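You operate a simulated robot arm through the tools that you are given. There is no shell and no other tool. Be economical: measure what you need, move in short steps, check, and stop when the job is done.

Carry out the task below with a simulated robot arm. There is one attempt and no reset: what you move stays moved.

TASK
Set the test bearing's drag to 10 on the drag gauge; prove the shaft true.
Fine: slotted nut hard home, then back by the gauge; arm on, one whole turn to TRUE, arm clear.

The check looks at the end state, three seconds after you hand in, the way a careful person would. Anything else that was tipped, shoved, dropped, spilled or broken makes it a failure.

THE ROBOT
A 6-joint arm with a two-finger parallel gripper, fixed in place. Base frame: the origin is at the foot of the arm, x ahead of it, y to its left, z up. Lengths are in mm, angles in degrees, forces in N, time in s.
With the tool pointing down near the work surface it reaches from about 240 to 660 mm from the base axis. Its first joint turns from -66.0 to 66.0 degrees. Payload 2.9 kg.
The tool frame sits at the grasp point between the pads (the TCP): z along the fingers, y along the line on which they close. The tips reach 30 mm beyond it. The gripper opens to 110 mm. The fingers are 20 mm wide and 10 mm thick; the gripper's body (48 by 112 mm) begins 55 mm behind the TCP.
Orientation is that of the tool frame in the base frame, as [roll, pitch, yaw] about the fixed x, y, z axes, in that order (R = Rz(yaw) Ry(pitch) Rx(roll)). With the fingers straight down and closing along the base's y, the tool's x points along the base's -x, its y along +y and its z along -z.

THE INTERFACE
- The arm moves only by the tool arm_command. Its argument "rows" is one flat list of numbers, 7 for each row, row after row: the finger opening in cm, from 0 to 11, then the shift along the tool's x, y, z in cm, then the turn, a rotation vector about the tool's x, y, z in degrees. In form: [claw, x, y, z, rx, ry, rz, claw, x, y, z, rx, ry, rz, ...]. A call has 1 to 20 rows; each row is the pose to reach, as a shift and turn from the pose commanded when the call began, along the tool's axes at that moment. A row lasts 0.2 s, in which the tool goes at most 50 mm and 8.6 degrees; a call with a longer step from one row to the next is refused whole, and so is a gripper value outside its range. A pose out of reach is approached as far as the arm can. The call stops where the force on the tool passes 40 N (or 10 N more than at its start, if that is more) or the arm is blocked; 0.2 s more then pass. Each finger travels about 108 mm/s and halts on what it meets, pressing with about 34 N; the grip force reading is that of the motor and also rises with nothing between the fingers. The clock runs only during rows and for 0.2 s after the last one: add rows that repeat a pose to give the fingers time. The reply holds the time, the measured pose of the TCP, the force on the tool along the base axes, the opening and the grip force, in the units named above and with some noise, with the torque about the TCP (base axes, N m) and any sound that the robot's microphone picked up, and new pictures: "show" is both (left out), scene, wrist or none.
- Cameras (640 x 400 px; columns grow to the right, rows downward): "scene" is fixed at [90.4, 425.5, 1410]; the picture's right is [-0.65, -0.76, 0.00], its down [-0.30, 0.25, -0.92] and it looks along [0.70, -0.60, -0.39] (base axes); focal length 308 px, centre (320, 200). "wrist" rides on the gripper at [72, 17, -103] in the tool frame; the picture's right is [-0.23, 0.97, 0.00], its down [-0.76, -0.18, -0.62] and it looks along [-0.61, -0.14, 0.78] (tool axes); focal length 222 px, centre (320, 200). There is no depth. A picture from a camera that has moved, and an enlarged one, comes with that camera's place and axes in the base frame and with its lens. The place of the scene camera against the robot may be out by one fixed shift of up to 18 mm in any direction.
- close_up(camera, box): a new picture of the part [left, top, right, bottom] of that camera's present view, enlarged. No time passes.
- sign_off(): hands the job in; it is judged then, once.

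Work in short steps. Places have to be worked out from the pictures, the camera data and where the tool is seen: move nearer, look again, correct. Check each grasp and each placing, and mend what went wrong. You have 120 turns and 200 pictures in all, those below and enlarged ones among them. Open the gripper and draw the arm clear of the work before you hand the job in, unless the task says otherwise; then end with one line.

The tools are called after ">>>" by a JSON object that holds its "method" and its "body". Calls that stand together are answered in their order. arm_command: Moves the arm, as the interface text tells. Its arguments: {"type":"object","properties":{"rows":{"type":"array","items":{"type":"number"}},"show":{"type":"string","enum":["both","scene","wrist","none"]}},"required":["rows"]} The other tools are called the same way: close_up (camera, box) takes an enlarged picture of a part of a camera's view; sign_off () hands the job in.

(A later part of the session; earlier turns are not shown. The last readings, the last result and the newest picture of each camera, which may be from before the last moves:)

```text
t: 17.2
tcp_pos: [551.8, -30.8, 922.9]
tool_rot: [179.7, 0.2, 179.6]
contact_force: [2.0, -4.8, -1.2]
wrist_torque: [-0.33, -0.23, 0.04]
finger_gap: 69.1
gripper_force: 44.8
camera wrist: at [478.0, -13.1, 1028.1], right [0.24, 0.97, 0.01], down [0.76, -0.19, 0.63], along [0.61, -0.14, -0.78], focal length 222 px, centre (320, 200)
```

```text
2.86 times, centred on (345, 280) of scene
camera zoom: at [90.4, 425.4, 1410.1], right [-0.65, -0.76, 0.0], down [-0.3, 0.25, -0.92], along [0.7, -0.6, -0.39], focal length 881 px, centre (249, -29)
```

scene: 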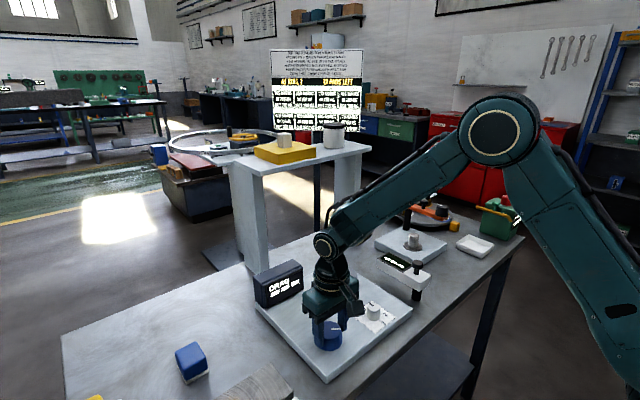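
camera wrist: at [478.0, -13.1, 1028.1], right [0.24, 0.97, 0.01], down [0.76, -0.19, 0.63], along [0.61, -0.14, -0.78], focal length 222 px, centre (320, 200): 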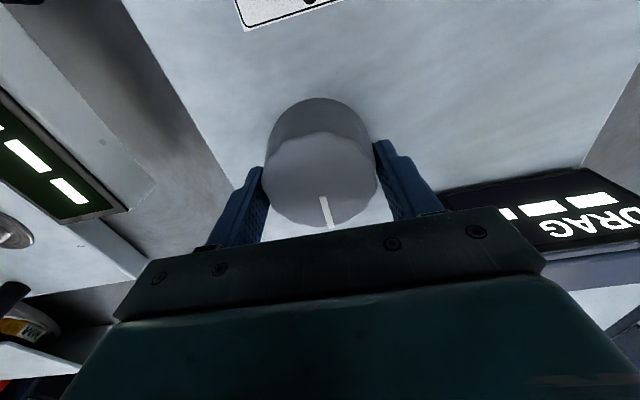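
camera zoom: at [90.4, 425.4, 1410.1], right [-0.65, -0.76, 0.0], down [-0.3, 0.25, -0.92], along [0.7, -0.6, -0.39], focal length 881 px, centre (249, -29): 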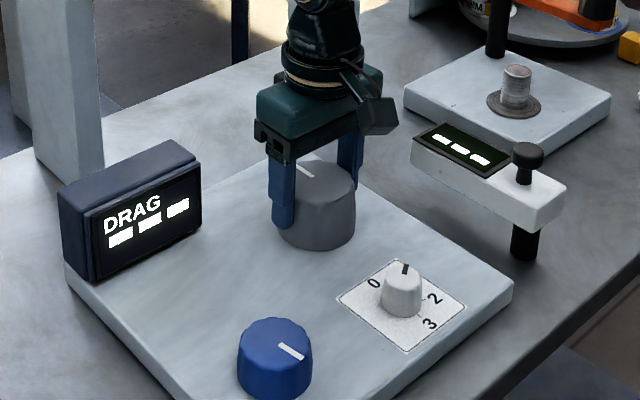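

Well centred (gap 69, small side load). I turn the gray knob clockwise 24° and watch torque and display.

>>> {"method": "arm_command", "body": {"rows": [6, 0, 0, 0, 0, 0, 8, 6, 0, 0, 0, 0, 0, 16, 6, 0, 0, 0, 0, 0, 24], "show": "none"}}

>>> {"method": "close_up", "body": {"camera": "scene", "box": [250, 210, 440, 350]}}

```text
t: 18.0
tcp_pos: [550.8, -32.0, 923.1]
tool_rot: [179.6, 0.0, 155.3]
contact_force: [-4.3, -14.0, -1.2]
wrist_torque: [-0.72, -0.57, 0.03]
finger_gap: 69.4
gripper_force: 44.8
```

```text
2.86 times, centred on (345, 280) of scene
camera zoom: at [90.3, 425.1, 1410.1], right [-0.65, -0.76, 0.0], down [-0.3, 0.25, -0.92], along [0.7, -0.6, -0.39], focal length 881 px, centre (249, -29)
```

zoom: 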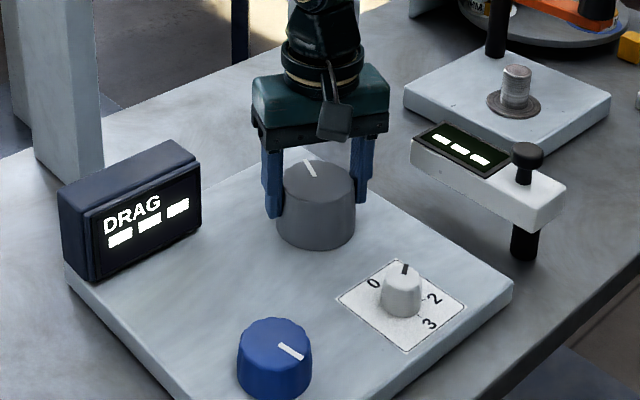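

It turns freely too; still dashes. I keep turning gray clockwise further to look for a hard stop.

>>> {"method": "arm_command", "body": {"rows": [6, 0, 0, 0, 0, 0, 8, 6, 0, 0, 0, 0, 0, 16, 6, 0, 0, 0, 0, 0, 24, 6, 0, 0, 0, 0, 0, 32, 6, 0, 0, 0, 0, 0, 40, 6, 0, 0, 0, 0, 0, 48, 6, 0, 0, 0, 0, 0, 56, 6, 0, 0, 0, 0, 0, 64, 6, 0, 0, 0, 0, 0, 72, 6, 0, 0, 0, 0, 0, 80, 6, 0, 0, 0, 0, 0, 88, 6, 0, 0, 0, 0, 0, 96, 6, 0, 0, 0, 0, 0, 104, 6, 0, 0, 0, 0, 0, 112, 6, 0, 0, 0, 0, 0, 120], "show": "none"}}

>>> {"method": "close_up", "body": {"camera": "scene", "box": [250, 210, 440, 350]}}

```text
t: 21.2
tcp_pos: [549.7, -30.9, 923.8]
tool_rot: [-179.6, -0.2, 35.3]
contact_force: [-20.0, -18.4, -4.5]
wrist_torque: [-0.32, 0.67, -0.01]
finger_gap: 69.2
gripper_force: 45.3
```

```text
2.86 times, centred on (345, 280) of scene
camera zoom: at [90.0, 425.0, 1410.2], right [-0.65, -0.76, 0.0], down [-0.3, 0.25, -0.92], along [0.7, -0.6, -0.39], focal length 881 px, centre (249, -29)
```

zoom: 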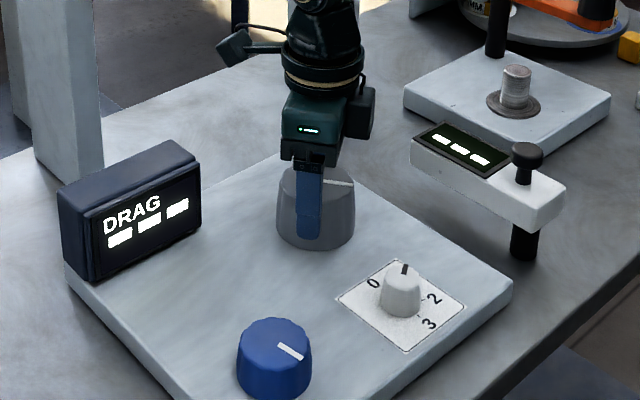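

No stop after 144°. I continue toward a whole turn.

>>> {"method": "arm_command", "body": {"rows": [6, 0, 0, 0, 0, 0, 8, 6, 0, 0, 0, 0, 0, 16, 6, 0, 0, 0, 0, 0, 24, 6, 0, 0, 0, 0, 0, 32, 6, 0, 0, 0, 0, 0, 40, 6, 0, 0, 0, 0, 0, 48, 6, 0, 0, 0, 0, 0, 56, 6, 0, 0, 0, 0, 0, 64, 6, 0, 0, 0, 0, 0, 72, 6, 0, 0, 0, 0, 0, 80, 6, 0, 0, 0, 0, 0, 88, 6, 0, 0, 0, 0, 0, 96, 6, 0, 0, 0, 0, 0, 104, 6, 0, 0, 0, 0, 0, 112, 6, 0, 0, 0, 0, 0, 120], "show": "none"}}

>>> {"method": "close_up", "body": {"camera": "scene", "box": [250, 210, 440, 350]}}

```text
t: 22.4
tcp_pos: [552.0, -29.8, 925.0]
tool_rot: [-179.5, 0.4, 4.8]
contact_force: [1.5, 7.6, 2.3]
wrist_torque: [0.57, 0.53, -0.02]
finger_gap: 69.0
gripper_force: 45.4
out of reach, approached as far as the arm can: row 4, 5
stopped in row 5: the force on the tool passed its limit at 90 N (the readings are from after the stop); the commanded pose is now the measured one
```

```text
2.86 times, centred on (345, 280) of scene
camera zoom: at [90.4, 425.7, 1410.0], right [-0.65, -0.76, 0.0], down [-0.3, 0.25, -0.92], along [0.7, -0.6, -0.39], focal length 881 px, centre (249, -29)
```

zoom: 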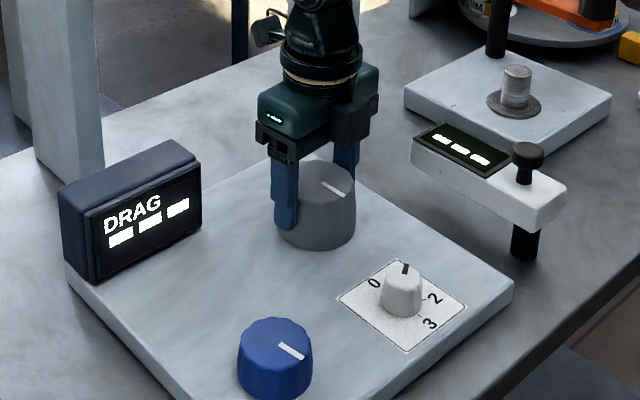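

The wrist limit is near yaw 10° (so ≈340° of sweep is available). Gray spins free with no effect; I go back to blue, unwinding the wrist to give a long clockwise sweep.

>>> {"method": "arm_command", "body": {"rows": [9, 0, 0, 0, 0, 0, 0, 9.5, 0, 0, -4, 0, 0, 0, 9.5, 0, 0, -7, 0, 0, -8.5, 9, -2, -3.5, -7, 0, 0, -17, 8, -4, -7, -7, 0, 0, -25.5, 8, -6, -10, -7, 0, 0, -34, 8, -8, -13, -7, 0, 0, -42.5, 8, -9.2, -14.9, -7, 0, 0, -51, 8, -9.2, -14.9, -7, 0, 0, -59.5, 8, -9.2, -14.9, -7, 0, 0, -68, 8, -9.2, -14.9, -7, 0, 0, -76.5, 8, -9.2, -14.9, -7, 0, 0, -85, 8, -9.2, -14.9, -7, 0, 0, -93.5, 8, -9.2, -14.9, -7, 0, 0, -102, 8, -9.2, -14.9, -7, 0, 0, -110.5, 8, -9.2, -14.9, -7, 0, 0, -119, 8, -9.2, -14.9, -7, 0, 0, -127.5, 8, -9.2, -14.9, -7, 0, 0, -136, 8, -9.2, -14.9, -7, 0, 0, -144.5, 8, -9.2, -14.9, -7, 0, 0, -153], "show": "none"}}

>>> {"method": "arm_command", "body": {"rows": [8, 0, 0, 0, 0, 0, -8.5, 8, 0, 0, 0, 0, 0, -17, 8, 0, 0, 0, 0, 0, -25.5, 8, 0, 0, 0, 0, 0, -34, 8, 0, 0, 0, 0, 0, -42.5, 8, 0, 0, 0, 0, 0, -51, 8, 0, 0, 0, 0, 0, -59.5, 8, 0, 0, 0, 0, 0, -68, 8, 0, 0, 0, 0, 0, -76.5, 8, 0, 0, 0, 0, 0, -85, 8, 0, 0, 0, 0, 0, -93.5, 8, 0, 0, 0, 0, 0, -102, 8, 0, 0, 0, 0, 0, -110.5, 8, 0, 0, 0, 0, 0, -119, 8, 0, 0, 0, 0, 0, -127.5, 8, 0, 0, 0, 0, 0, -136, 8, 0, 0, 0, 0, 0, -144.5, 8, 0, 0, 0, 0, 0, -153], "show": "none"}}

>>> {"method": "close_up", "body": {"camera": "scene", "box": [250, 210, 440, 350]}}

```text
t: 26.6
tcp_pos: [449.1, 109.6, 995.7]
tool_rot: [179.7, -0.7, 157.6]
contact_force: [0.2, 0.0, -0.1]
wrist_torque: [0.02, 0.01, -0.02]
finger_gap: 80.0
gripper_force: 0.1
```

```text
t: 30.4
tcp_pos: [449.0, 107.7, 996.3]
tool_rot: [179.9, 0.7, -49.3]
contact_force: [0.3, -0.6, -1.2]
wrist_torque: [0.0, -0.02, 0.0]
finger_gap: 80.2
gripper_force: 0.1
```

```text
2.86 times, centred on (345, 280) of scene
camera zoom: at [90.4, 425.5, 1410.0], right [-0.65, -0.76, 0.0], down [-0.3, 0.25, -0.92], along [0.7, -0.6, -0.39], focal length 881 px, centre (249, -29)
```

zoom: 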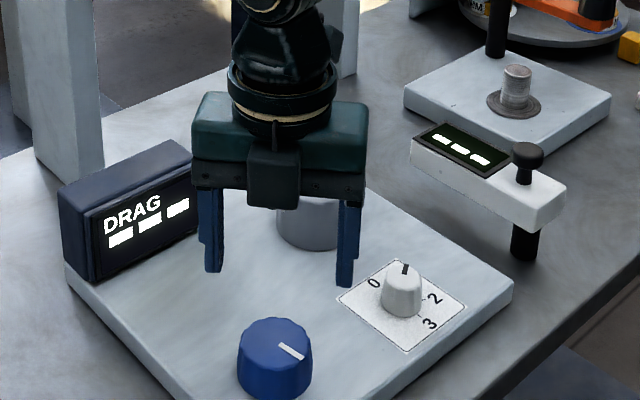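

At yaw 311°. I correct to (448,111.3), descend and grip the blue knob.

>>> {"method": "arm_command", "body": {"rows": [8, -0.34, -0.16, 4, 0, 0, 0, 8, -0.34, -0.16, 7.6, 0, 0, 0, 6, -0.34, -0.16, 7.6, 0, 0, 0, 4.5, -0.34, -0.16, 7.6, 0, 0, 0, 4.5, -0.34, -0.16, 7.6, 0, 0, 0], "show": "wrist"}}

```text
t: 31.6
tcp_pos: [446.6, 115.6, 919.9]
tool_rot: [-179.9, 0.7, -49.6]
contact_force: [5.2, 2.4, -6.6]
wrist_torque: [0.16, -0.48, 0.01]
finger_gap: 52.5
gripper_force: 44.9
camera wrist: at [481.5, 47.5, 1022.5], right [-0.89, -0.46, 0.0], down [-0.36, 0.69, 0.63], along [-0.29, 0.56, -0.77], focal length 222 px, centre (320, 200)
```

wrist: 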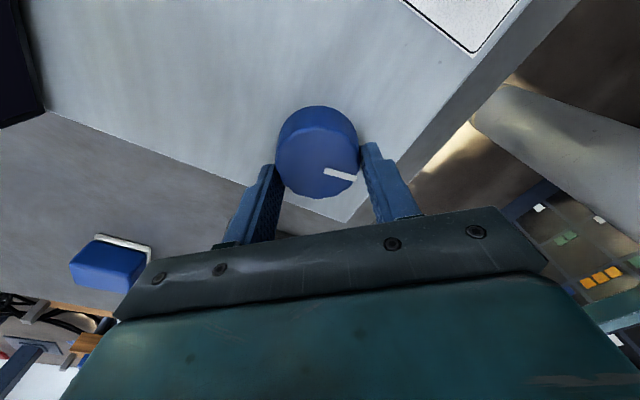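

Solving the grips together puts the blue axis at (449,110.5), so I'm 5 mm off along tool x. I re-grip centred, then sweep clockwise.

>>> {"method": "arm_command", "body": {"rows": [7, 0, 0, 0, 0, 0, 0, 7, 0.54, -0.15, 0.1, 0, 0, 0, 5, 0.54, -0.15, 0.1, 0, 0, 0, 4.5, 0.54, -0.15, 0.1, 0, 0, 0, 4.5, 0.54, -0.15, 0.1, 0, 0, 8.5, 4.5, 0.54, -0.15, 0.1, 0, 0, 17, 4.5, 0.54, -0.15, 0.1, 0, 0, 25.5, 4.5, 0.54, -0.15, 0.1, 0, 0, 34, 4.5, 0.54, -0.15, 0.1, 0, 0, 42.5, 4.5, 0.54, -0.15, 0.1, 0, 0, 51, 4.5, 0.54, -0.15, 0.1, 0, 0, 59.5, 4.5, 0.54, -0.15, 0.1, 0, 0, 68, 4.5, 0.54, -0.15, 0.1, 0, 0, 76.5, 4.5, 0.54, -0.15, 0.1, 0, 0, 85, 4.5, 0.54, -0.15, 0.1, 0, 0, 93.5, 4.5, 0.54, -0.15, 0.1, 0, 0, 102, 4.5, 0.54, -0.15, 0.1, 0, 0, 110.5, 4.5, 0.54, -0.15, 0.1, 0, 0, 119, 4.5, 0.54, -0.15, 0.1, 0, 0, 127.5], "show": "none"}}

>>> {"method": "close_up", "body": {"camera": "scene", "box": [250, 210, 440, 350]}}

```text
t: 35.6
tcp_pos: [452.2, 110.5, 919.6]
tool_rot: [179.5, -0.7, -177.3]
contact_force: [-11.7, -8.4, -14.5]
wrist_torque: [0.15, 0.07, -0.01]
finger_gap: 52.7
gripper_force: 45.0
```

```text
2.86 times, centred on (345, 280) of scene
camera zoom: at [90.3, 425.3, 1410.1], right [-0.65, -0.76, 0.0], down [-0.3, 0.25, -0.92], along [0.7, -0.6, -0.39], focal length 881 px, centre (249, -29)
```

zoom: 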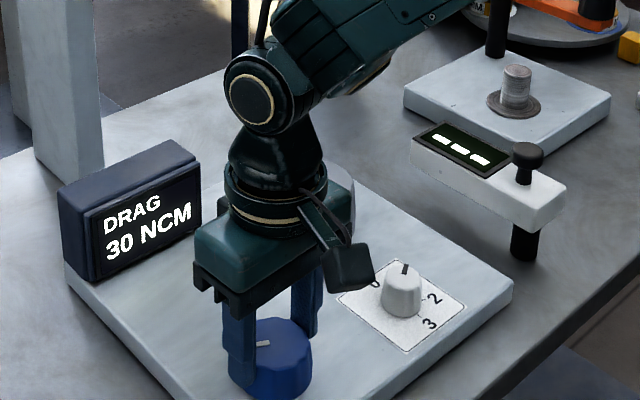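

Blue is the nut: DRAG now reads 30 NCM. I continue clockwise until hard home.

>>> {"method": "arm_command", "body": {"rows": [4.5, 0, 0, 0, 0, 0, 8.5, 4.5, 0, 0, 0, 0, 0, 17, 4.5, 0, 0, 0, 0, 0, 25.5, 4.5, 0, 0, 0, 0, 0, 34, 4.5, 0, 0, 0, 0, 0, 42.5, 4.5, 0, 0, 0, 0, 0, 51, 4.5, 0, 0, 0, 0, 0, 59.5], "show": "none"}}

>>> {"method": "close_up", "body": {"camera": "scene", "box": [250, 210, 440, 350]}}

```text
t: 37.2
tcp_pos: [450.8, 108.6, 918.7]
tool_rot: [-179.9, -0.7, 123.5]
contact_force: [-11.7, -16.3, 15.5]
wrist_torque: [-0.65, 0.34, 1.08]
finger_gap: 52.5
gripper_force: 44.8
```

```text
2.86 times, centred on (345, 280) of scene
camera zoom: at [89.9, 425.0, 1410.2], right [-0.65, -0.76, 0.0], down [-0.3, 0.25, -0.92], along [0.7, -0.6, -0.39], focal length 881 px, centre (249, -29)
```

zoom: 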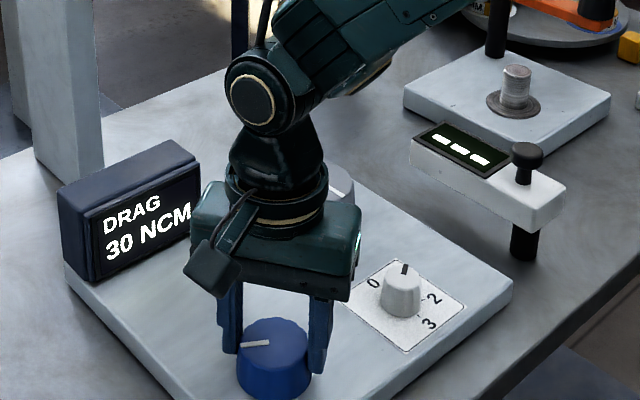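

Torque 1.08 N·m and the mark has stopped: hard home, gauge 30. Now I back off counter-clockwise 16° and read the gauge.

>>> {"method": "arm_command", "body": {"rows": [4.5, 0, 0, 0, 0, 0, -8, 4.5, 0, 0, 0, 0, 0, -16, 4.5, 0, 0, 0, 0, 0, -16], "show": "none"}}

>>> {"method": "close_up", "body": {"camera": "scene", "box": [250, 210, 440, 350]}}

```text
t: 38.0
tcp_pos: [450.5, 110.8, 920.0]
tool_rot: [180.0, -0.8, 139.6]
contact_force: [-15.1, -12.6, 14.6]
wrist_torque: [-0.95, 0.42, 0.0]
finger_gap: 52.3
gripper_force: 44.6
```

```text
2.86 times, centred on (345, 280) of scene
camera zoom: at [89.8, 425.1, 1410.2], right [-0.65, -0.76, 0.0], down [-0.3, 0.25, -0.92], along [0.7, -0.6, -0.39], focal length 881 px, centre (249, -29)
```

zoom: 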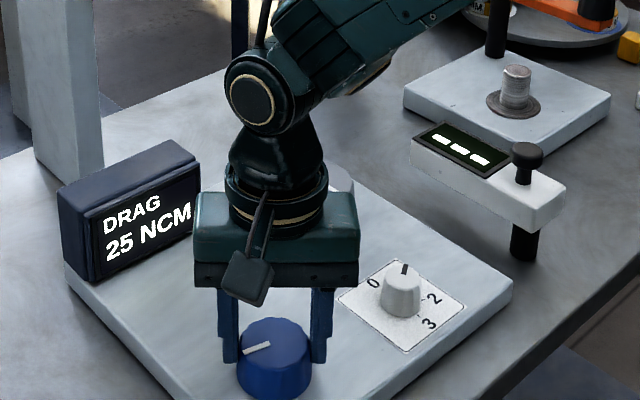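

25 after 16°. Back another 16°.

>>> {"method": "arm_command", "body": {"rows": [4.5, 0, 0, 0, 0, 0, -8, 4.5, 0, 0, 0, 0, 0, -16, 4.5, 0, 0, 0, 0, 0, -16], "show": "none"}}

>>> {"method": "close_up", "body": {"camera": "scene", "box": [250, 210, 440, 350]}}

```text
t: 38.8
tcp_pos: [450.2, 108.7, 919.4]
tool_rot: [179.8, -0.8, 155.6]
contact_force: [-13.3, -15.7, 8.6]
wrist_torque: [-0.58, 0.71, 0.03]
finger_gap: 52.2
gripper_force: 45.4
```

```text
2.86 times, centred on (345, 280) of scene
camera zoom: at [89.9, 425.1, 1410.2], right [-0.65, -0.76, 0.0], down [-0.3, 0.25, -0.92], along [0.7, -0.6, -0.39], focal length 881 px, centre (249, -29)
```

zoom: 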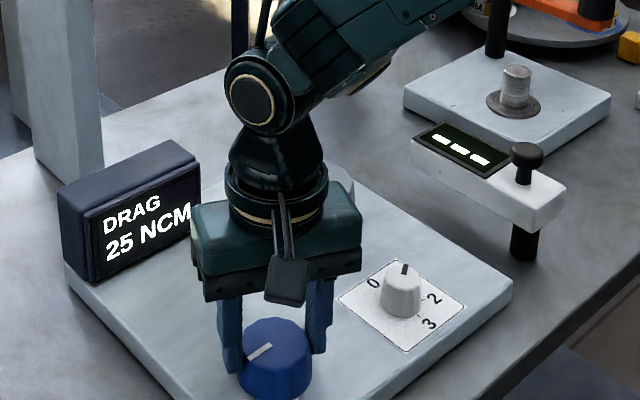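

Still 25 (perhaps in steps or lagging). Another 12° back.

>>> {"method": "arm_command", "body": {"rows": [4.5, 0, 0, 0, 0, 0, -6, 4.5, 0, 0, 0, 0, 0, -12, 4.5, 0, 0, 0, 0, 0, -12, 4.5, 0, 0, 0, 0, 0, -12, 4.5, 0, 0, 0, 0, 0, -12], "show": "none"}}

>>> {"method": "close_up", "body": {"camera": "scene", "box": [250, 210, 440, 350]}}

```text
t: 40.0
tcp_pos: [450.1, 109.9, 919.4]
tool_rot: [179.7, -0.9, 167.4]
contact_force: [-17.5, -15.1, 5.6]
wrist_torque: [-0.69, 0.49, 0.02]
finger_gap: 52.1
gripper_force: 45.2
```

```text
2.86 times, centred on (345, 280) of scene
camera zoom: at [89.9, 425.1, 1410.2], right [-0.65, -0.76, 0.0], down [-0.3, 0.25, -0.92], along [0.7, -0.6, -0.39], focal length 881 px, centre (249, -29)
```

zoom: 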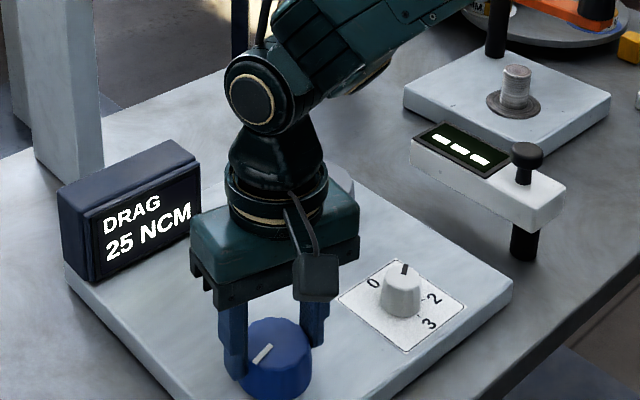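

Looks stepped by slots (~30° per 5 NCM). I back a further 46°, expecting ~15.

>>> {"method": "arm_command", "body": {"rows": [4.5, 0, 0, 0, 0, 0, -8, 4.5, 0, 0, 0, 0, 0, -16, 4.5, 0, 0, 0, 0, 0, -24, 4.5, 0, 0, 0, 0, 0, -32, 4.5, 0, 0, 0, 0, 0, -40, 4.5, 0, 0, 0, 0, 0, -46, 4.5, 0, 0, 0, 0, 0, -46], "show": "none"}}

>>> {"method": "close_up", "body": {"camera": "scene", "box": [250, 210, 440, 350]}}

```text
t: 41.6
tcp_pos: [451.1, 108.6, 919.3]
tool_rot: [179.2, -0.3, -146.4]
contact_force: [-16.9, -12.5, 4.4]
wrist_torque: [-1.05, 0.74, 0.03]
finger_gap: 52.1
gripper_force: 44.8
```

```text
2.86 times, centred on (345, 280) of scene
camera zoom: at [89.9, 425.2, 1410.2], right [-0.65, -0.76, 0.0], down [-0.3, 0.25, -0.92], along [0.7, -0.6, -0.39], focal length 881 px, centre (249, -29)
```

zoom: 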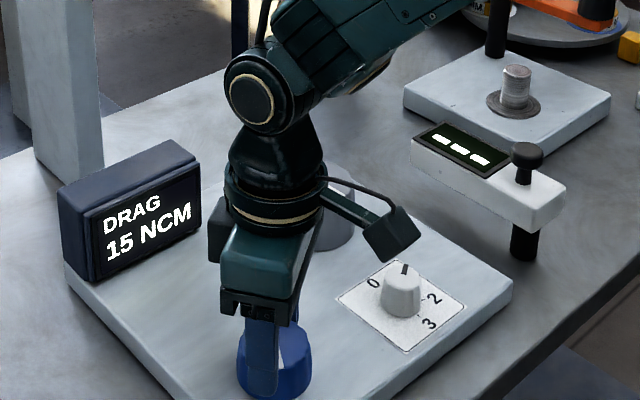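

15, as predicted. 30° more should be 10, mid-slot.

>>> {"method": "arm_command", "body": {"rows": [4.5, 0, 0, 0, 0, 0, -8, 4.5, 0, 0, 0, 0, 0, -16, 4.5, 0, 0, 0, 0, 0, -24, 4.5, 0, 0, 0, 0, 0, -30, 4.5, 0, 0, 0, 0, 0, -30], "show": "none"}}

>>> {"method": "close_up", "body": {"camera": "scene", "box": [250, 210, 440, 350]}}

```text
t: 42.8
tcp_pos: [450.8, 109.5, 919.9]
tool_rot: [179.2, 0.1, -116.4]
contact_force: [-16.2, -8.9, 6.4]
wrist_torque: [-0.9, 0.77, -0.01]
finger_gap: 52.2
gripper_force: 44.5
```

```text
2.86 times, centred on (345, 280) of scene
camera zoom: at [89.9, 425.2, 1410.1], right [-0.65, -0.76, 0.0], down [-0.3, 0.25, -0.92], along [0.7, -0.6, -0.39], focal length 881 px, centre (249, -29)
```

zoom: 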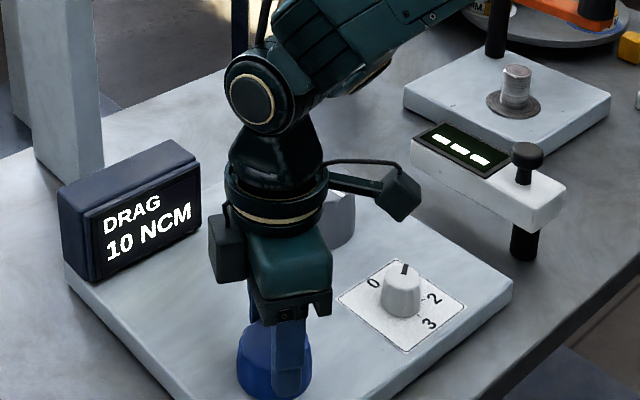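

DRAG reads 10. I release gently, rise and rotate back to yaw 180, then confirm the reading.

>>> {"method": "arm_command", "body": {"rows": [5.6, 0, 0, 0, 0, 0, 0, 8, 0, 0, 0, 0, 0, 0, 8, 0, 0, -3, 0, 0, 0, 8, 0, 0, -7, 0, 0, 8, 8, 0, 0, -10, 0, 0, 16, 8, 0, 0, -12, 0, 0, 24, 8, 0, 0, -12, 0, 0, 32, 8, 0, 0, -12, 0, 0, 40, 8, 0, 0, -12, 0, 0, 48, 8, 0, 0, -12, 0, 0, 56, 8, 0, 0, -12, 0, 0, 64], "show": "none"}}

>>> {"method": "close_up", "body": {"camera": "scene", "box": [250, 210, 440, 350]}}

```text
t: 45.2
tcp_pos: [452.3, 108.9, 1039.2]
tool_rot: [179.5, -0.6, 179.3]
contact_force: [0.0, 0.1, 0.2]
wrist_torque: [0.04, 0.02, 0.01]
finger_gap: 79.8
gripper_force: 0.1
```

```text
2.86 times, centred on (345, 280) of scene
camera zoom: at [90.4, 425.5, 1410.0], right [-0.65, -0.76, 0.0], down [-0.3, 0.25, -0.92], along [0.7, -0.6, -0.39], focal length 881 px, centre (249, -29)
```

zoom: 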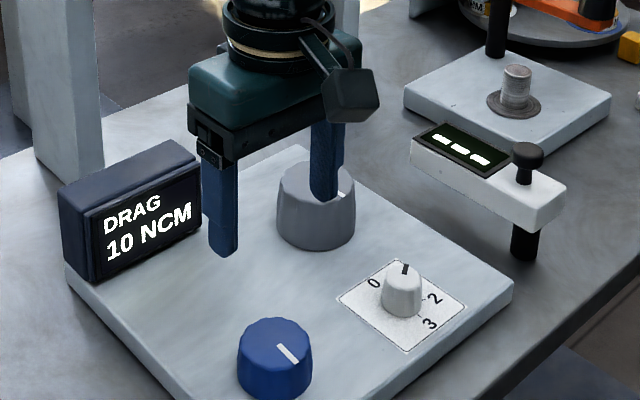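

Drag holds at 10. Now I go look at the white gauge arm from above (y≈-150), staying high.

>>> {"method": "arm_command", "body": {"rows": [8, 1, -4, -2, 0, 0, 0, 8, 2, -8.5, -4, 0, 0, 0, 6, 3, -13, -5, 0, 0, 0, 6, 4, -17.5, -5, 0, 0, 0, 6, 5, -22, -5, 0, 0, 0, 6, 5.2, -25, -5, 0, 0, 0], "show": "wrist"}}

>>> {"method": "close_up", "body": {"camera": "scene", "box": [340, 180, 470, 320]}}

```text
refused: row 2 steps farther than a row can; nothing moved
```

```text
2.86 times, centred on (405, 250) of scene
camera zoom: at [90.4, 425.5, 1410.0], right [-0.65, -0.76, 0.0], down [-0.3, 0.25, -0.92], along [0.7, -0.6, -0.39], focal length 881 px, centre (77, 57)
```

zoom: 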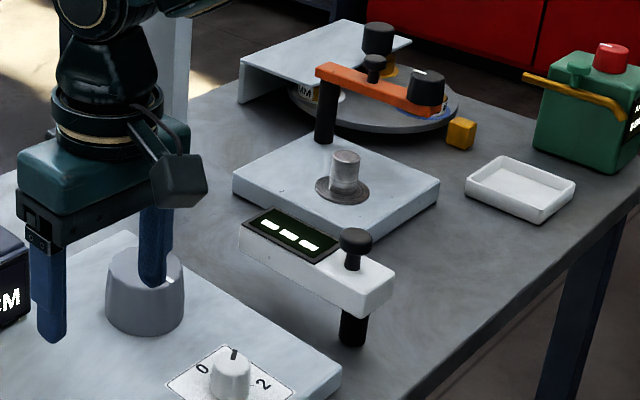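

Smaller steps.

>>> {"method": "arm_command", "body": {"rows": [8, 1, -4, -2, 0, 0, 0, 8, 2, -8, -4, 0, 0, 0, 6, 3, -12, -5, 0, 0, 0, 6, 4, -16, -5, 0, 0, 0, 6, 5, -20, -5, 0, 0, 0, 6, 5.2, -24, -5, 0, 0, 0], "show": "wrist"}}

>>> {"method": "close_up", "body": {"camera": "wrist", "box": [140, 40, 400, 220]}}

```text
t: 46.6
tcp_pos: [397.7, -131.2, 1085.2]
tool_rot: [179.5, -0.5, 179.5]
contact_force: [0.5, 0.0, 0.1]
wrist_torque: [0.02, -0.04, -0.01]
finger_gap: 60.0
gripper_force: 0.1
camera wrist: at [327.5, -114.2, 1190.2], right [0.23, 0.97, 0.01], down [0.77, -0.19, 0.61], along [0.6, -0.14, -0.79], focal length 222 px, centre (320, 200)
```

wrist: 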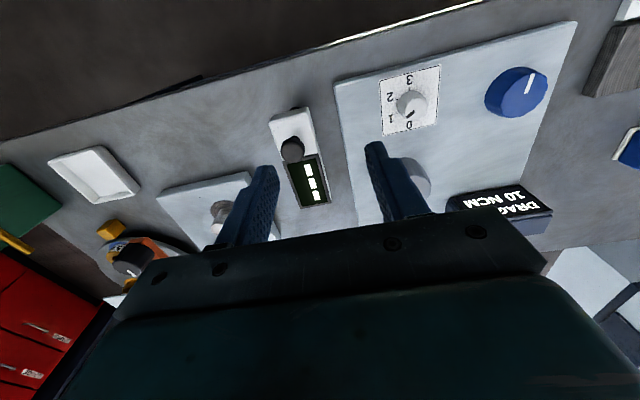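

```text
2.22 times, centred on (270, 130) of wrist
camera zoom: at [327.5, -114.2, 1190.2], right [0.23, 0.97, 0.01], down [0.77, -0.19, 0.61], along [0.6, -0.14, -0.79], focal length 494 px, centre (431, 356)
```

zoom: 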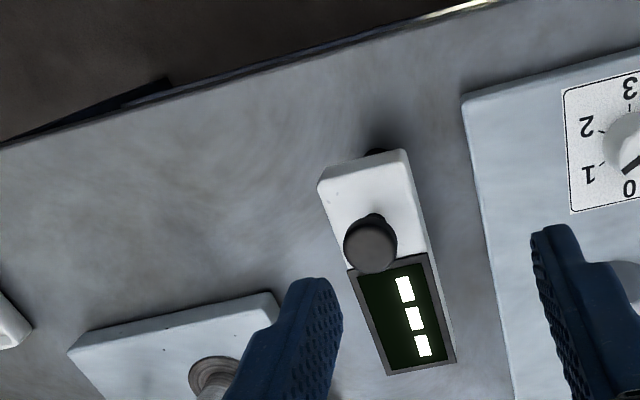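

The white arm pivots about (412,-168) with reach ≈130 — the shaft at (551,-340) is ≈220 away, while the orange arm's pivot is ≈130 from the shaft. I go closer with the camera turned toward the shaft/orange arm to understand.

>>> {"method": "arm_command", "body": {"rows": [4, -2.5, -3.4, -1, 0, 0, 8, 2, -5, -6.8, -1.5, 0, 0, 16, 1, -7.5, -10.2, -1.5, 0, 0, 24, 1, -10, -13.6, -1.5, 0, 0, 32, 1, -12, -16.5, -1.5, 0, 0, 40, 1, -12, -16.9, -1.5, 0, 0, 48, 1, -12, -16.9, -1.5, 0, 0, 56, 1, -12, -16.9, -1.5, 0, 0, 60], "show": "wrist"}}

>>> {"method": "close_up", "body": {"camera": "wrist", "box": [200, 40, 440, 220]}}

```text
t: 48.4
tcp_pos: [517.3, -300.4, 1099.1]
tool_rot: [-179.8, -0.7, 119.3]
contact_force: [0.0, -0.3, -0.3]
wrist_torque: [0.01, -0.01, -0.02]
finger_gap: 10.0
gripper_force: 0.0
camera wrist: at [498.5, -230.2, 1204.0], right [0.96, 0.28, -0.01], down [0.22, -0.76, 0.61], along [0.17, -0.59, -0.79], focal length 222 px, centre (320, 200)
```

wrist: 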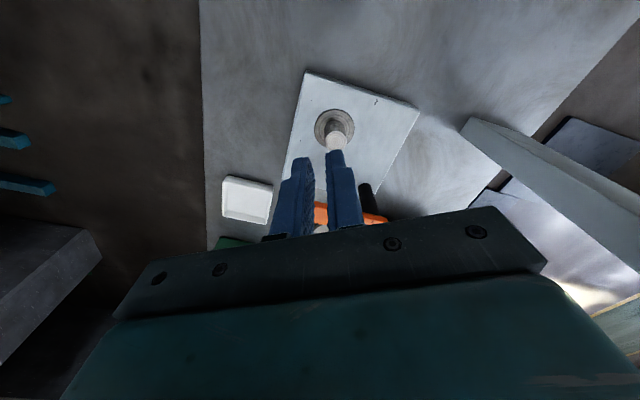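

```text
2.22 times, centred on (320, 130) of wrist
camera zoom: at [498.5, -230.2, 1204.0], right [0.96, 0.28, -0.01], down [0.22, -0.76, 0.61], along [0.17, -0.59, -0.79], focal length 494 px, centre (320, 356)
```

zoom: 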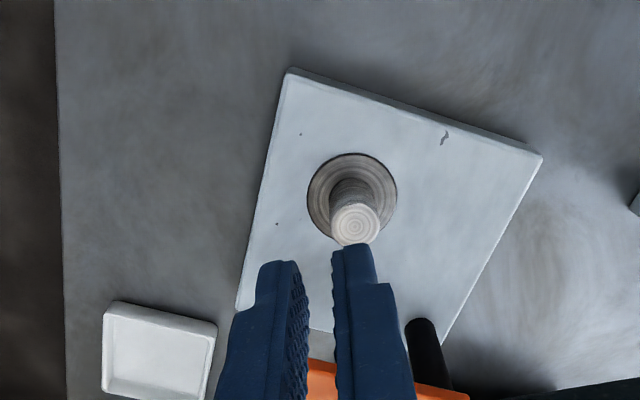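

The shaft plate with its orange arm looks like another rig; the white gauge's display style matches DRAG, and swung toward the panel its end would just reach the gray knob (the bearing's shaft). I go beside the white arm's far end on its -y side to push it toward gray.

>>> {"method": "arm_command", "body": {"rows": [0, 2.4, 1.5, 0, 0, 0, -8, 0, 4.8, 3, 2, 0, 0, -16, 0, 7.3, 4.4, 4, 0, 0, -24, 0, 7.3, 4.4, 6, 0, 0, -32, 0, 7.3, 4.4, 8, 0, 0, -40, 0, 7.3, 4.4, 8.5, 0, 0, -48, 0, 7.3, 4.4, 8.5, 0, 0, -56, 0, 7.3, 4.4, 8.5, 0, 0, -60.7], "show": "wrist"}}

>>> {"method": "close_up", "body": {"camera": "scene", "box": [320, 200, 450, 310]}}

```text
t: 50.2
tcp_pos: [520.4, -216.1, 1016.3]
tool_rot: [179.5, -0.5, -179.6]
contact_force: [0.9, 0.1, -0.4]
wrist_torque: [-0.01, 0.02, 0.03]
finger_gap: 0.2
gripper_force: 34.2
camera wrist: at [448.0, -199.1, 1120.2], right [0.22, 0.98, 0.01], down [0.77, -0.18, 0.61], along [0.6, -0.13, -0.79], focal length 222 px, centre (320, 200)
```

wrist: 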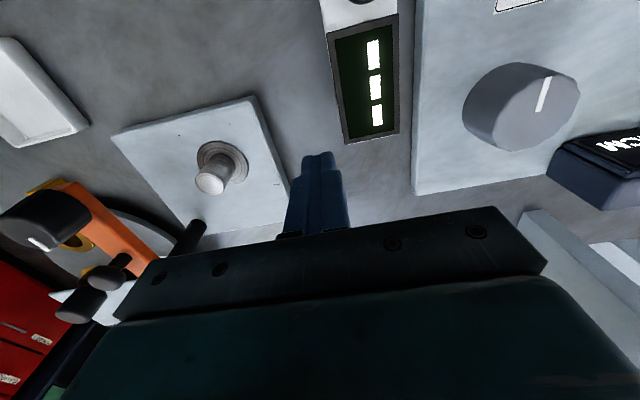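

```text
3.64 times, centred on (385, 255) of scene
camera zoom: at [90.4, 425.5, 1410.0], right [-0.65, -0.76, 0.0], down [-0.3, 0.25, -0.92], along [0.7, -0.6, -0.39], focal length 1121 px, centre (84, 0)
```

zoom: 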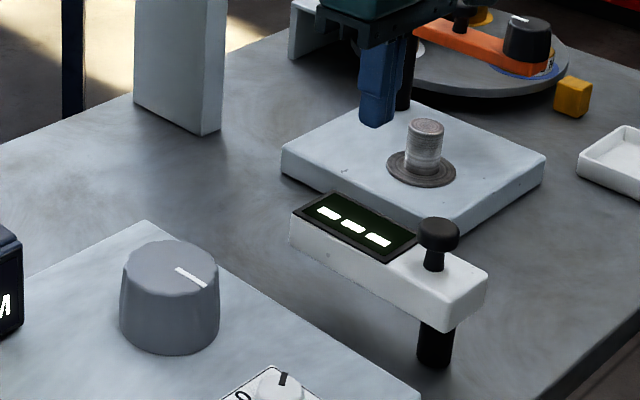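

White arm edge is at y≈-195; my closed fingers at -216. I descend beside it (tips ≈885) and push a first bit toward +y.

>>> {"method": "arm_command", "body": {"rows": [0, 0, -0.4, 4, 0, 0, 0, 0, 0, -0.4, 8, 0, 0, 0, 0, 0, -0.4, 10, 0, 0, 0, 0, 0, 0.6, 10, 0, 0, 0, 0, 0, 1.6, 10, 0, 0, 0, 0, -0.2, 2.6, 10, 0, 0, 0, 0, -0.4, 3.6, 10, 0, 0, 0], "show": "wrist"}}

>>> {"method": "close_up", "body": {"camera": "scene", "box": [320, 200, 450, 310]}}

```text
t: 51.8
tcp_pos: [522.1, -177.9, 915.5]
tool_rot: [179.5, -0.5, -179.7]
contact_force: [0.5, -0.7, -0.6]
wrist_torque: [-0.05, -0.01, 0.0]
finger_gap: 0.0
gripper_force: 34.5
camera wrist: at [450.7, -161.7, 1021.3], right [0.22, 0.97, 0.01], down [0.77, -0.18, 0.61], along [0.6, -0.13, -0.79], focal length 222 px, centre (320, 200)
```

wrist: 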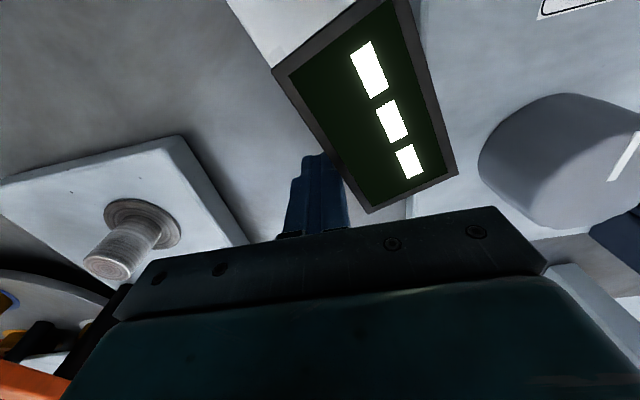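

```text
3.64 times, centred on (385, 255) of scene
camera zoom: at [90.4, 425.5, 1410.0], right [-0.65, -0.76, 0.0], down [-0.3, 0.25, -0.92], along [0.7, -0.6, -0.39], focal length 1121 px, centre (84, 0)
```

zoom: 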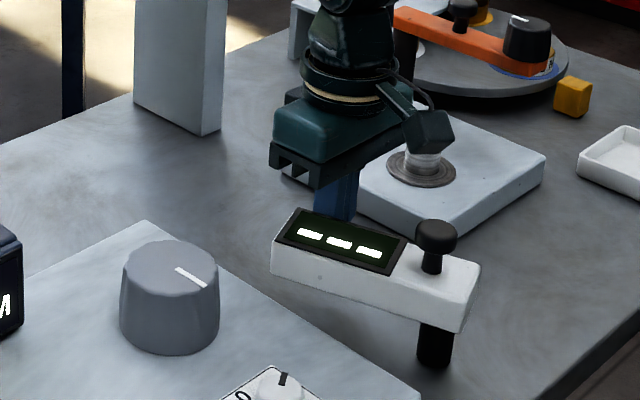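

The white arm swings freely toward the gray knob. I keep pushing along the arc.

>>> {"method": "arm_command", "body": {"rows": [0, 0, 1, 0, 0, 0, 0, 0, 0.1, 2, 0, 0, 0, 0, 0, 0.3, 3, 0, 0, 0, 0, 0, 0.5, 4, 0, 0, 0, 0, 0, 0.8, 5, 0, 0, 0, 0], "show": "wrist"}}

>>> {"method": "close_up", "body": {"camera": "scene", "box": [320, 200, 450, 310]}}

```text
t: 52.7
tcp_pos: [520.3, -157.0, 915.7]
tool_rot: [-179.9, 0.2, 179.0]
contact_force: [5.0, -8.8, -4.5]
wrist_torque: [0.05, 0.0, 0.03]
finger_gap: 0.0
gripper_force: 34.2
stopped in row 4: the force on the tool passed its limit at 48 N (the readings are from after the stop); the commanded pose is now the measured one
camera wrist: at [448.0, -138.4, 1020.0], right [0.24, 0.97, 0.0], down [0.76, -0.19, 0.63], along [0.61, -0.15, -0.78], focal length 222 px, centre (320, 200)
```

wrist: 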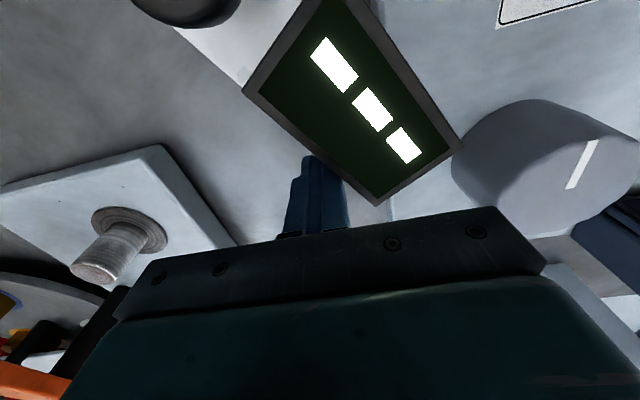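

```text
3.64 times, centred on (385, 255) of scene
camera zoom: at [90.5, 425.3, 1410.1], right [-0.65, -0.76, 0.0], down [-0.3, 0.25, -0.92], along [0.7, -0.6, -0.39], focal length 1121 px, centre (84, 0)
```

zoom: 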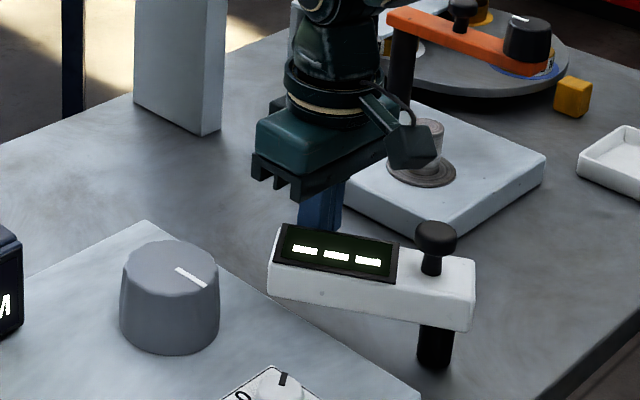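

It stops at a limit, with its end by the gray knob — the "on" position, apparently. I back off, rise, and look at the clearance.

>>> {"method": "arm_command", "body": {"rows": [0, 0, -0.8, 0, 0, 0, 0, 0, 0, -1.5, -3, 0, 0, 0, 0, 0, -1.5, -7, 0, 0, 0, 0, 0, 1, -11, 0, 0, 0, 0, 2, 4, -13, 0, 0, 0, 0, 4, 6.5, -15, 0, 0, 0], "show": "wrist"}}

>>> {"method": "close_up", "body": {"camera": "scene", "box": [320, 220, 450, 320]}}

>>> {"method": "close_up", "body": {"camera": "wrist", "box": [220, 20, 440, 200]}}

```text
t: 54.1
tcp_pos: [480.1, -88.5, 1064.3]
tool_rot: [-179.9, 0.1, 179.2]
contact_force: [-0.2, 0.4, 0.1]
wrist_torque: [0.0, -0.03, 0.02]
finger_gap: 0.1
gripper_force: 33.6
camera wrist: at [407.1, -70.5, 1168.6], right [0.24, 0.97, 0.0], down [0.76, -0.19, 0.62], along [0.61, -0.15, -0.78], focal length 222 px, centre (320, 200)
```

wrist: 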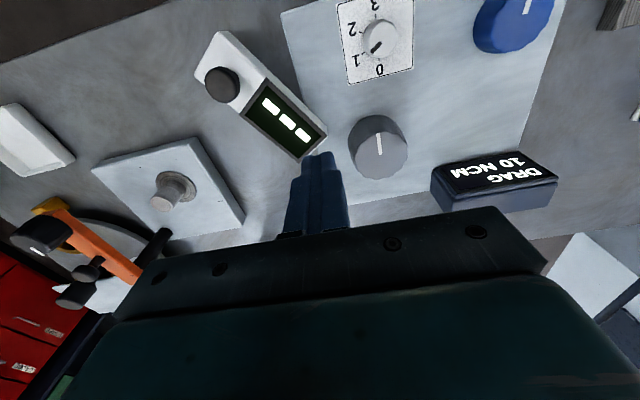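

```text
4.00 times, centred on (385, 270) of scene
camera zoom: at [90.4, 425.5, 1410.0], right [-0.65, -0.76, 0.0], down [-0.3, 0.25, -0.92], along [0.7, -0.6, -0.39], focal length 1233 px, centre (60, -80)
```

zoom: 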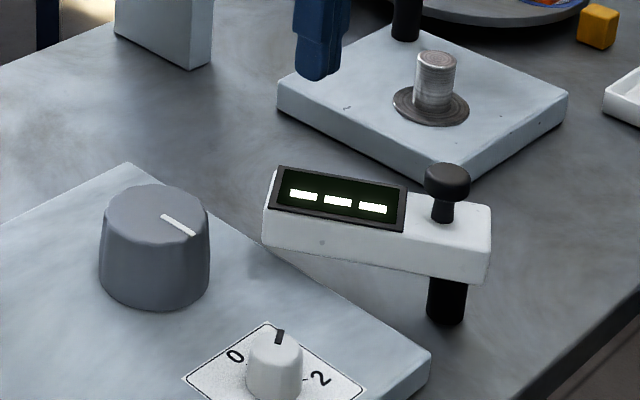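

```text
2.22 times, centred on (330, 110) of wrist
camera zoom: at [407.1, -70.5, 1168.6], right [0.24, 0.97, 0.0], down [0.76, -0.19, 0.62], along [0.61, -0.15, -0.78], focal length 494 px, centre (298, 400)
```

zoom: 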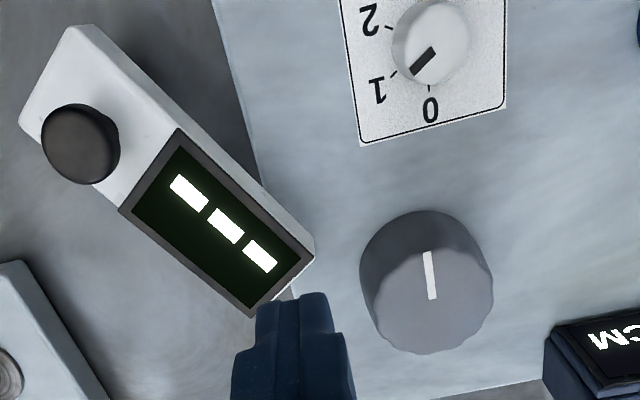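

The arm rests ~30° swung, end ≈75 mm from the gray axis, so fingers can circle the gray knob freely. I'll take this as "on", go over gray with the wrist wound back, and prepare one whole clockwise turn.

>>> {"method": "arm_command", "body": {"rows": [4, -3, 2.5, 0, 0, 0, -8.5, 8, -6, 5, 2, 0, 0, -17, 9.8, -7.1, 5.85, 4, 0, 0, -25.5, 9.8, -7.1, 5.85, 5, 0, 0, -34, 9.8, -7.1, 5.85, 5, 0, 0, -42.5, 9.8, -7.1, 5.85, 5, 0, 0, -51, 9.8, -7.1, 5.85, 5, 0, 0, -59.5, 9.8, -7.1, 5.85, 5, 0, 0, -68, 9.8, -7.1, 5.85, 5, 0, 0, -76.5, 9.8, -7.1, 5.85, 5, 0, 0, -85, 9.8, -7.1, 5.85, 5, 0, 0, -93.5, 9.8, -7.1, 5.85, 5, 0, 0, -102, 9.8, -7.1, 5.85, 5, 0, 0, -110.5, 9.8, -7.1, 5.85, 5, 0, 0, -119, 9.8, -7.1, 5.85, 5, 0, 0, -127.5, 9.8, -7.1, 5.85, 5, 0, 0, -136, 9.8, -7.1, 5.85, 5, 0, 0, -144.5, 9.8, -7.1, 5.85, 5, 0, 0, -150], "show": "none"}}

```text
t: 57.9
tcp_pos: [552.5, -32.4, 1016.1]
tool_rot: [-179.9, -0.1, -30.7]
contact_force: [0.4, 0.7, -1.0]
wrist_torque: [-0.01, 0.0, 0.03]
finger_gap: 97.9
gripper_force: 0.1
```

Gray axis ≈(549,-30.5). I centre, descend, grip, and begin the clockwise turn.

>>> {"method": "arm_command", "body": {"rows": [9.8, -0.4, 0, 4.5, 0, 0, 0, 9.8, -0.4, 0, 9.2, 0, 0, 0, 7.5, -0.4, 0, 9.2, 0, 0, 0, 6, -0.4, 0, 9.2, 0, 0, 0, 6, -0.4, 0, 9.2, 0, 0, 0, 6, -0.4, 0, 9.2, 0, 0, 8.5, 6, -0.4, 0, 9.2, 0, 0, 17, 6, -0.4, 0, 9.2, 0, 0, 25.5, 6, -0.4, 0, 9.2, 0, 0, 34, 6, -0.4, 0, 9.2, 0, 0, 42.5, 6, -0.4, 0, 9.2, 0, 0, 51, 6, -0.4, 0, 9.2, 0, 0, 59.5, 6, -0.4, 0, 9.2, 0, 0, 68, 6, -0.4, 0, 9.2, 0, 0, 76.5, 6, -0.4, 0, 9.2, 0, 0, 85, 6, -0.4, 0, 9.2, 0, 0, 93.5, 6, -0.4, 0, 9.2, 0, 0, 102, 6, -0.4, 0, 9.2, 0, 0, 110.5, 6, -0.4, 0, 9.2, 0, 0, 119], "show": "none"}}

>>> {"method": "close_up", "body": {"camera": "scene", "box": [250, 210, 450, 350]}}

```text
t: 61.9
tcp_pos: [549.0, -29.4, 923.6]
tool_rot: [-180.0, -0.1, -149.9]
contact_force: [5.5, -2.4, -13.0]
wrist_torque: [0.07, 0.43, 0.02]
finger_gap: 68.7
gripper_force: 44.9
```

```text
2.86 times, centred on (350, 280) of scene
camera zoom: at [90.7, 425.4, 1410.0], right [-0.65, -0.76, 0.0], down [-0.3, 0.25, -0.92], along [0.7, -0.6, -0.39], focal length 881 px, centre (234, -29)
```

zoom: 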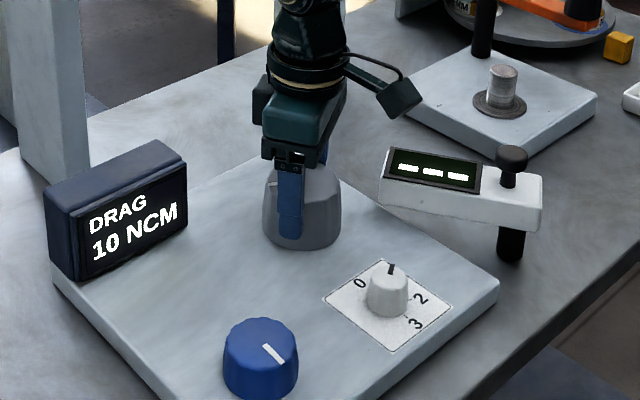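

Still dashes at 119°. Continue the turn.

>>> {"method": "arm_command", "body": {"rows": [6, 0, 0, 0, 0, 0, 8.5, 6, 0, 0, 0, 0, 0, 17, 6, 0, 0, 0, 0, 0, 25.5, 6, 0, 0, 0, 0, 0, 34, 6, 0, 0, 0, 0, 0, 42.5, 6, 0, 0, 0, 0, 0, 51, 6, 0, 0, 0, 0, 0, 59.5, 6, 0, 0, 0, 0, 0, 68, 6, 0, 0, 0, 0, 0, 76.5, 6, 0, 0, 0, 0, 0, 85, 6, 0, 0, 0, 0, 0, 93.5, 6, 0, 0, 0, 0, 0, 102, 6, 0, 0, 0, 0, 0, 110.5, 6, 0, 0, 0, 0, 0, 119, 6, 0, 0, 0, 0, 0, 127.5, 6, 0, 0, 0, 0, 0, 136, 6, 0, 0, 0, 0, 0, 144.5, 6, 0, 0, 0, 0, 0, 153, 6, 0, 0, 0, 0, 0, 161], "show": "none"}}

>>> {"method": "close_up", "body": {"camera": "scene", "box": [250, 210, 450, 350]}}

```text
t: 65.9
tcp_pos: [549.8, -29.9, 924.8]
tool_rot: [179.9, -0.1, 49.0]
contact_force: [0.6, 16.3, -5.4]
wrist_torque: [0.42, -0.49, 0.03]
finger_gap: 68.3
gripper_force: 44.9
```

```text
2.86 times, centred on (350, 280) of scene
camera zoom: at [90.5, 425.9, 1409.9], right [-0.65, -0.76, 0.0], down [-0.3, 0.25, -0.92], along [0.7, -0.6, -0.39], focal length 881 px, centre (234, -29)
```

zoom: 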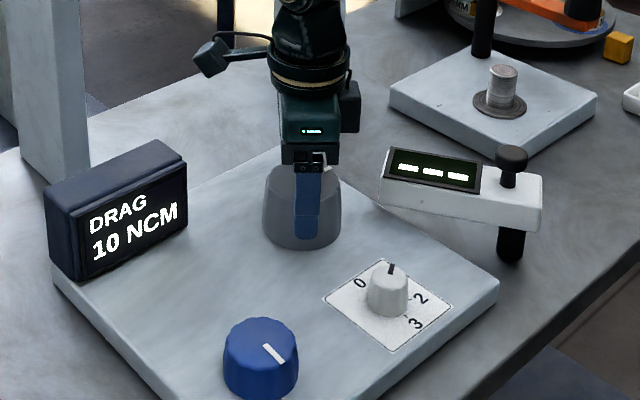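

280° done. I open in place, wind back 102°, re-grip, and finish the turn.

>>> {"method": "arm_command", "body": {"rows": [8, 0, 0, 0, 0, 0, 0, 9.8, 0, 0, 0, 0, 0, 0, 9.8, 0, 0, 0, 0, 0, -8.5, 9.8, 0, 0, 0, 0, 0, -17, 9.8, 0, 0, 0, 0, 0, -25.5, 9.8, 0, 0, 0, 0, 0, -34, 9.8, 0, 0, 0, 0, 0, -42.5, 9.8, 0, 0, 0, 0, 0, -51, 9.8, 0, 0, 0, 0, 0, -59.5, 9.8, 0, 0, 0, 0, 0, -68, 9.8, 0, 0, 0, 0, 0, -76.5, 9.8, 0, 0, 0, 0, 0, -85, 9.8, 0, 0, 0, 0, 0, -93.5, 9.8, 0, 0, 0, 0, 0, -102, 8, 0, 0, 0, 0, 0, -102, 6, 0, 0, 0, 0, 0, -102, 6, 0, 0, 0, 0, 0, -102], "show": "none"}}

>>> {"method": "arm_command", "body": {"rows": [6, 0, 0, 0, 0, 0, 8.5, 6, 0, 0, 0, 0, 0, 17, 6, 0, 0, 0, 0, 0, 25.5, 6, 0, 0, 0, 0, 0, 34, 6, 0, 0, 0, 0, 0, 42.5, 6, 0, 0, 0, 0, 0, 51, 6, 0, 0, 0, 0, 0, 59.5, 6, 0, 0, 0, 0, 0, 68, 6, 0, 0, 0, 0, 0, 76.5, 6, 0, 0, 0, 0, 0, 85], "show": "none"}}

>>> {"method": "close_up", "body": {"camera": "scene", "box": [250, 210, 450, 350]}}

```text
t: 69.5
tcp_pos: [550.1, -30.7, 923.6]
tool_rot: [179.9, 0.1, 151.3]
contact_force: [3.9, 6.6, -2.5]
wrist_torque: [0.28, -0.23, 0.02]
finger_gap: 68.0
gripper_force: 45.3
```

```text
t: 71.7
tcp_pos: [549.7, -29.8, 923.3]
tool_rot: [179.9, 0.1, 66.1]
contact_force: [10.1, 14.6, -9.2]
wrist_torque: [0.19, -0.48, 0.02]
finger_gap: 68.0
gripper_force: 45.0
```

```text
2.86 times, centred on (350, 280) of scene
camera zoom: at [90.8, 425.8, 1409.9], right [-0.65, -0.76, 0.0], down [-0.3, 0.25, -0.92], along [0.7, -0.6, -0.39], focal length 881 px, centre (234, -29)
```

zoom: 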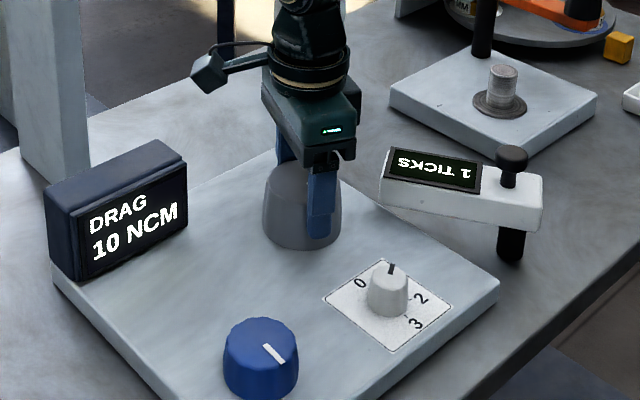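

A whole turn gives "1 TICKS" on the gauge — so the gray shaft and this arm are right, and the selector is likely the correction (now at 1). I read the display closely.

>>> {"method": "close_up", "body": {"camera": "scene", "box": [365, 250, 425, 290]}}

```text
10.00 times, centred on (395, 270) of scene
camera zoom: at [90.8, 425.8, 1409.9], right [-0.65, -0.76, 0.0], down [-0.3, 0.25, -0.92], along [0.7, -0.6, -0.39], focal length 3083 px, centre (-430, -500)
```

zoom: 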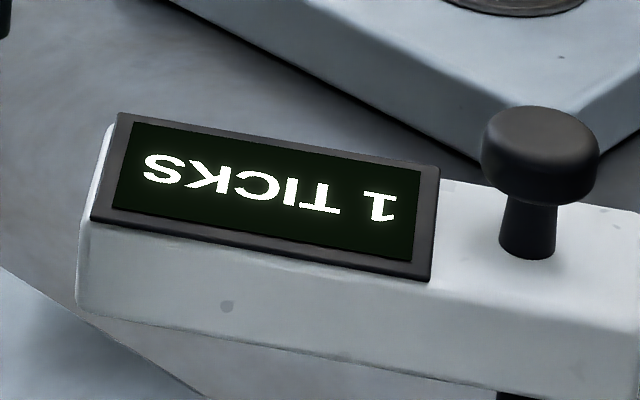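

I release gray, rise, and go to the selector (axis ≈(431,-10)) to try position 2.

>>> {"method": "arm_command", "body": {"rows": [8, 0, 0, 0, 0, 0, 0, 9.8, 0, 0, 0, 0, 0, 0, 9.8, 0, 0, -4.5, 0, 0, -8, 9.8, 0, 0, -8, 0, 0, -16, 8, -1, -4, -9, 0, 0, -24, 6, -2, -8, -9, 0, 0, -32, 6, -3.07, -11.63, -9, 0, 0, -40, 6, -3.07, -11.63, -9, 0, 0, -48, 6, -3.07, -11.63, -9, 0, 0, -56, 6, -3.07, -11.63, -9, 0, 0, -64, 6, -3.07, -11.63, -9, 0, 0, -72, 6, -3.07, -11.63, -9, 0, 0, -80, 6, -3.07, -11.63, -9, 0, 0, -88, 6, -3.07, -11.63, -9, 0, 0, -96, 6, -3.07, -11.63, -9, 0, 0, -104, 6, -3.07, -11.63, -9, 0, 0, -114, 6, -3.07, -11.63, -9, 0, 0, -114], "show": "wrist"}}

```text
refused: row 16 steps farther than a row can; nothing moved
```

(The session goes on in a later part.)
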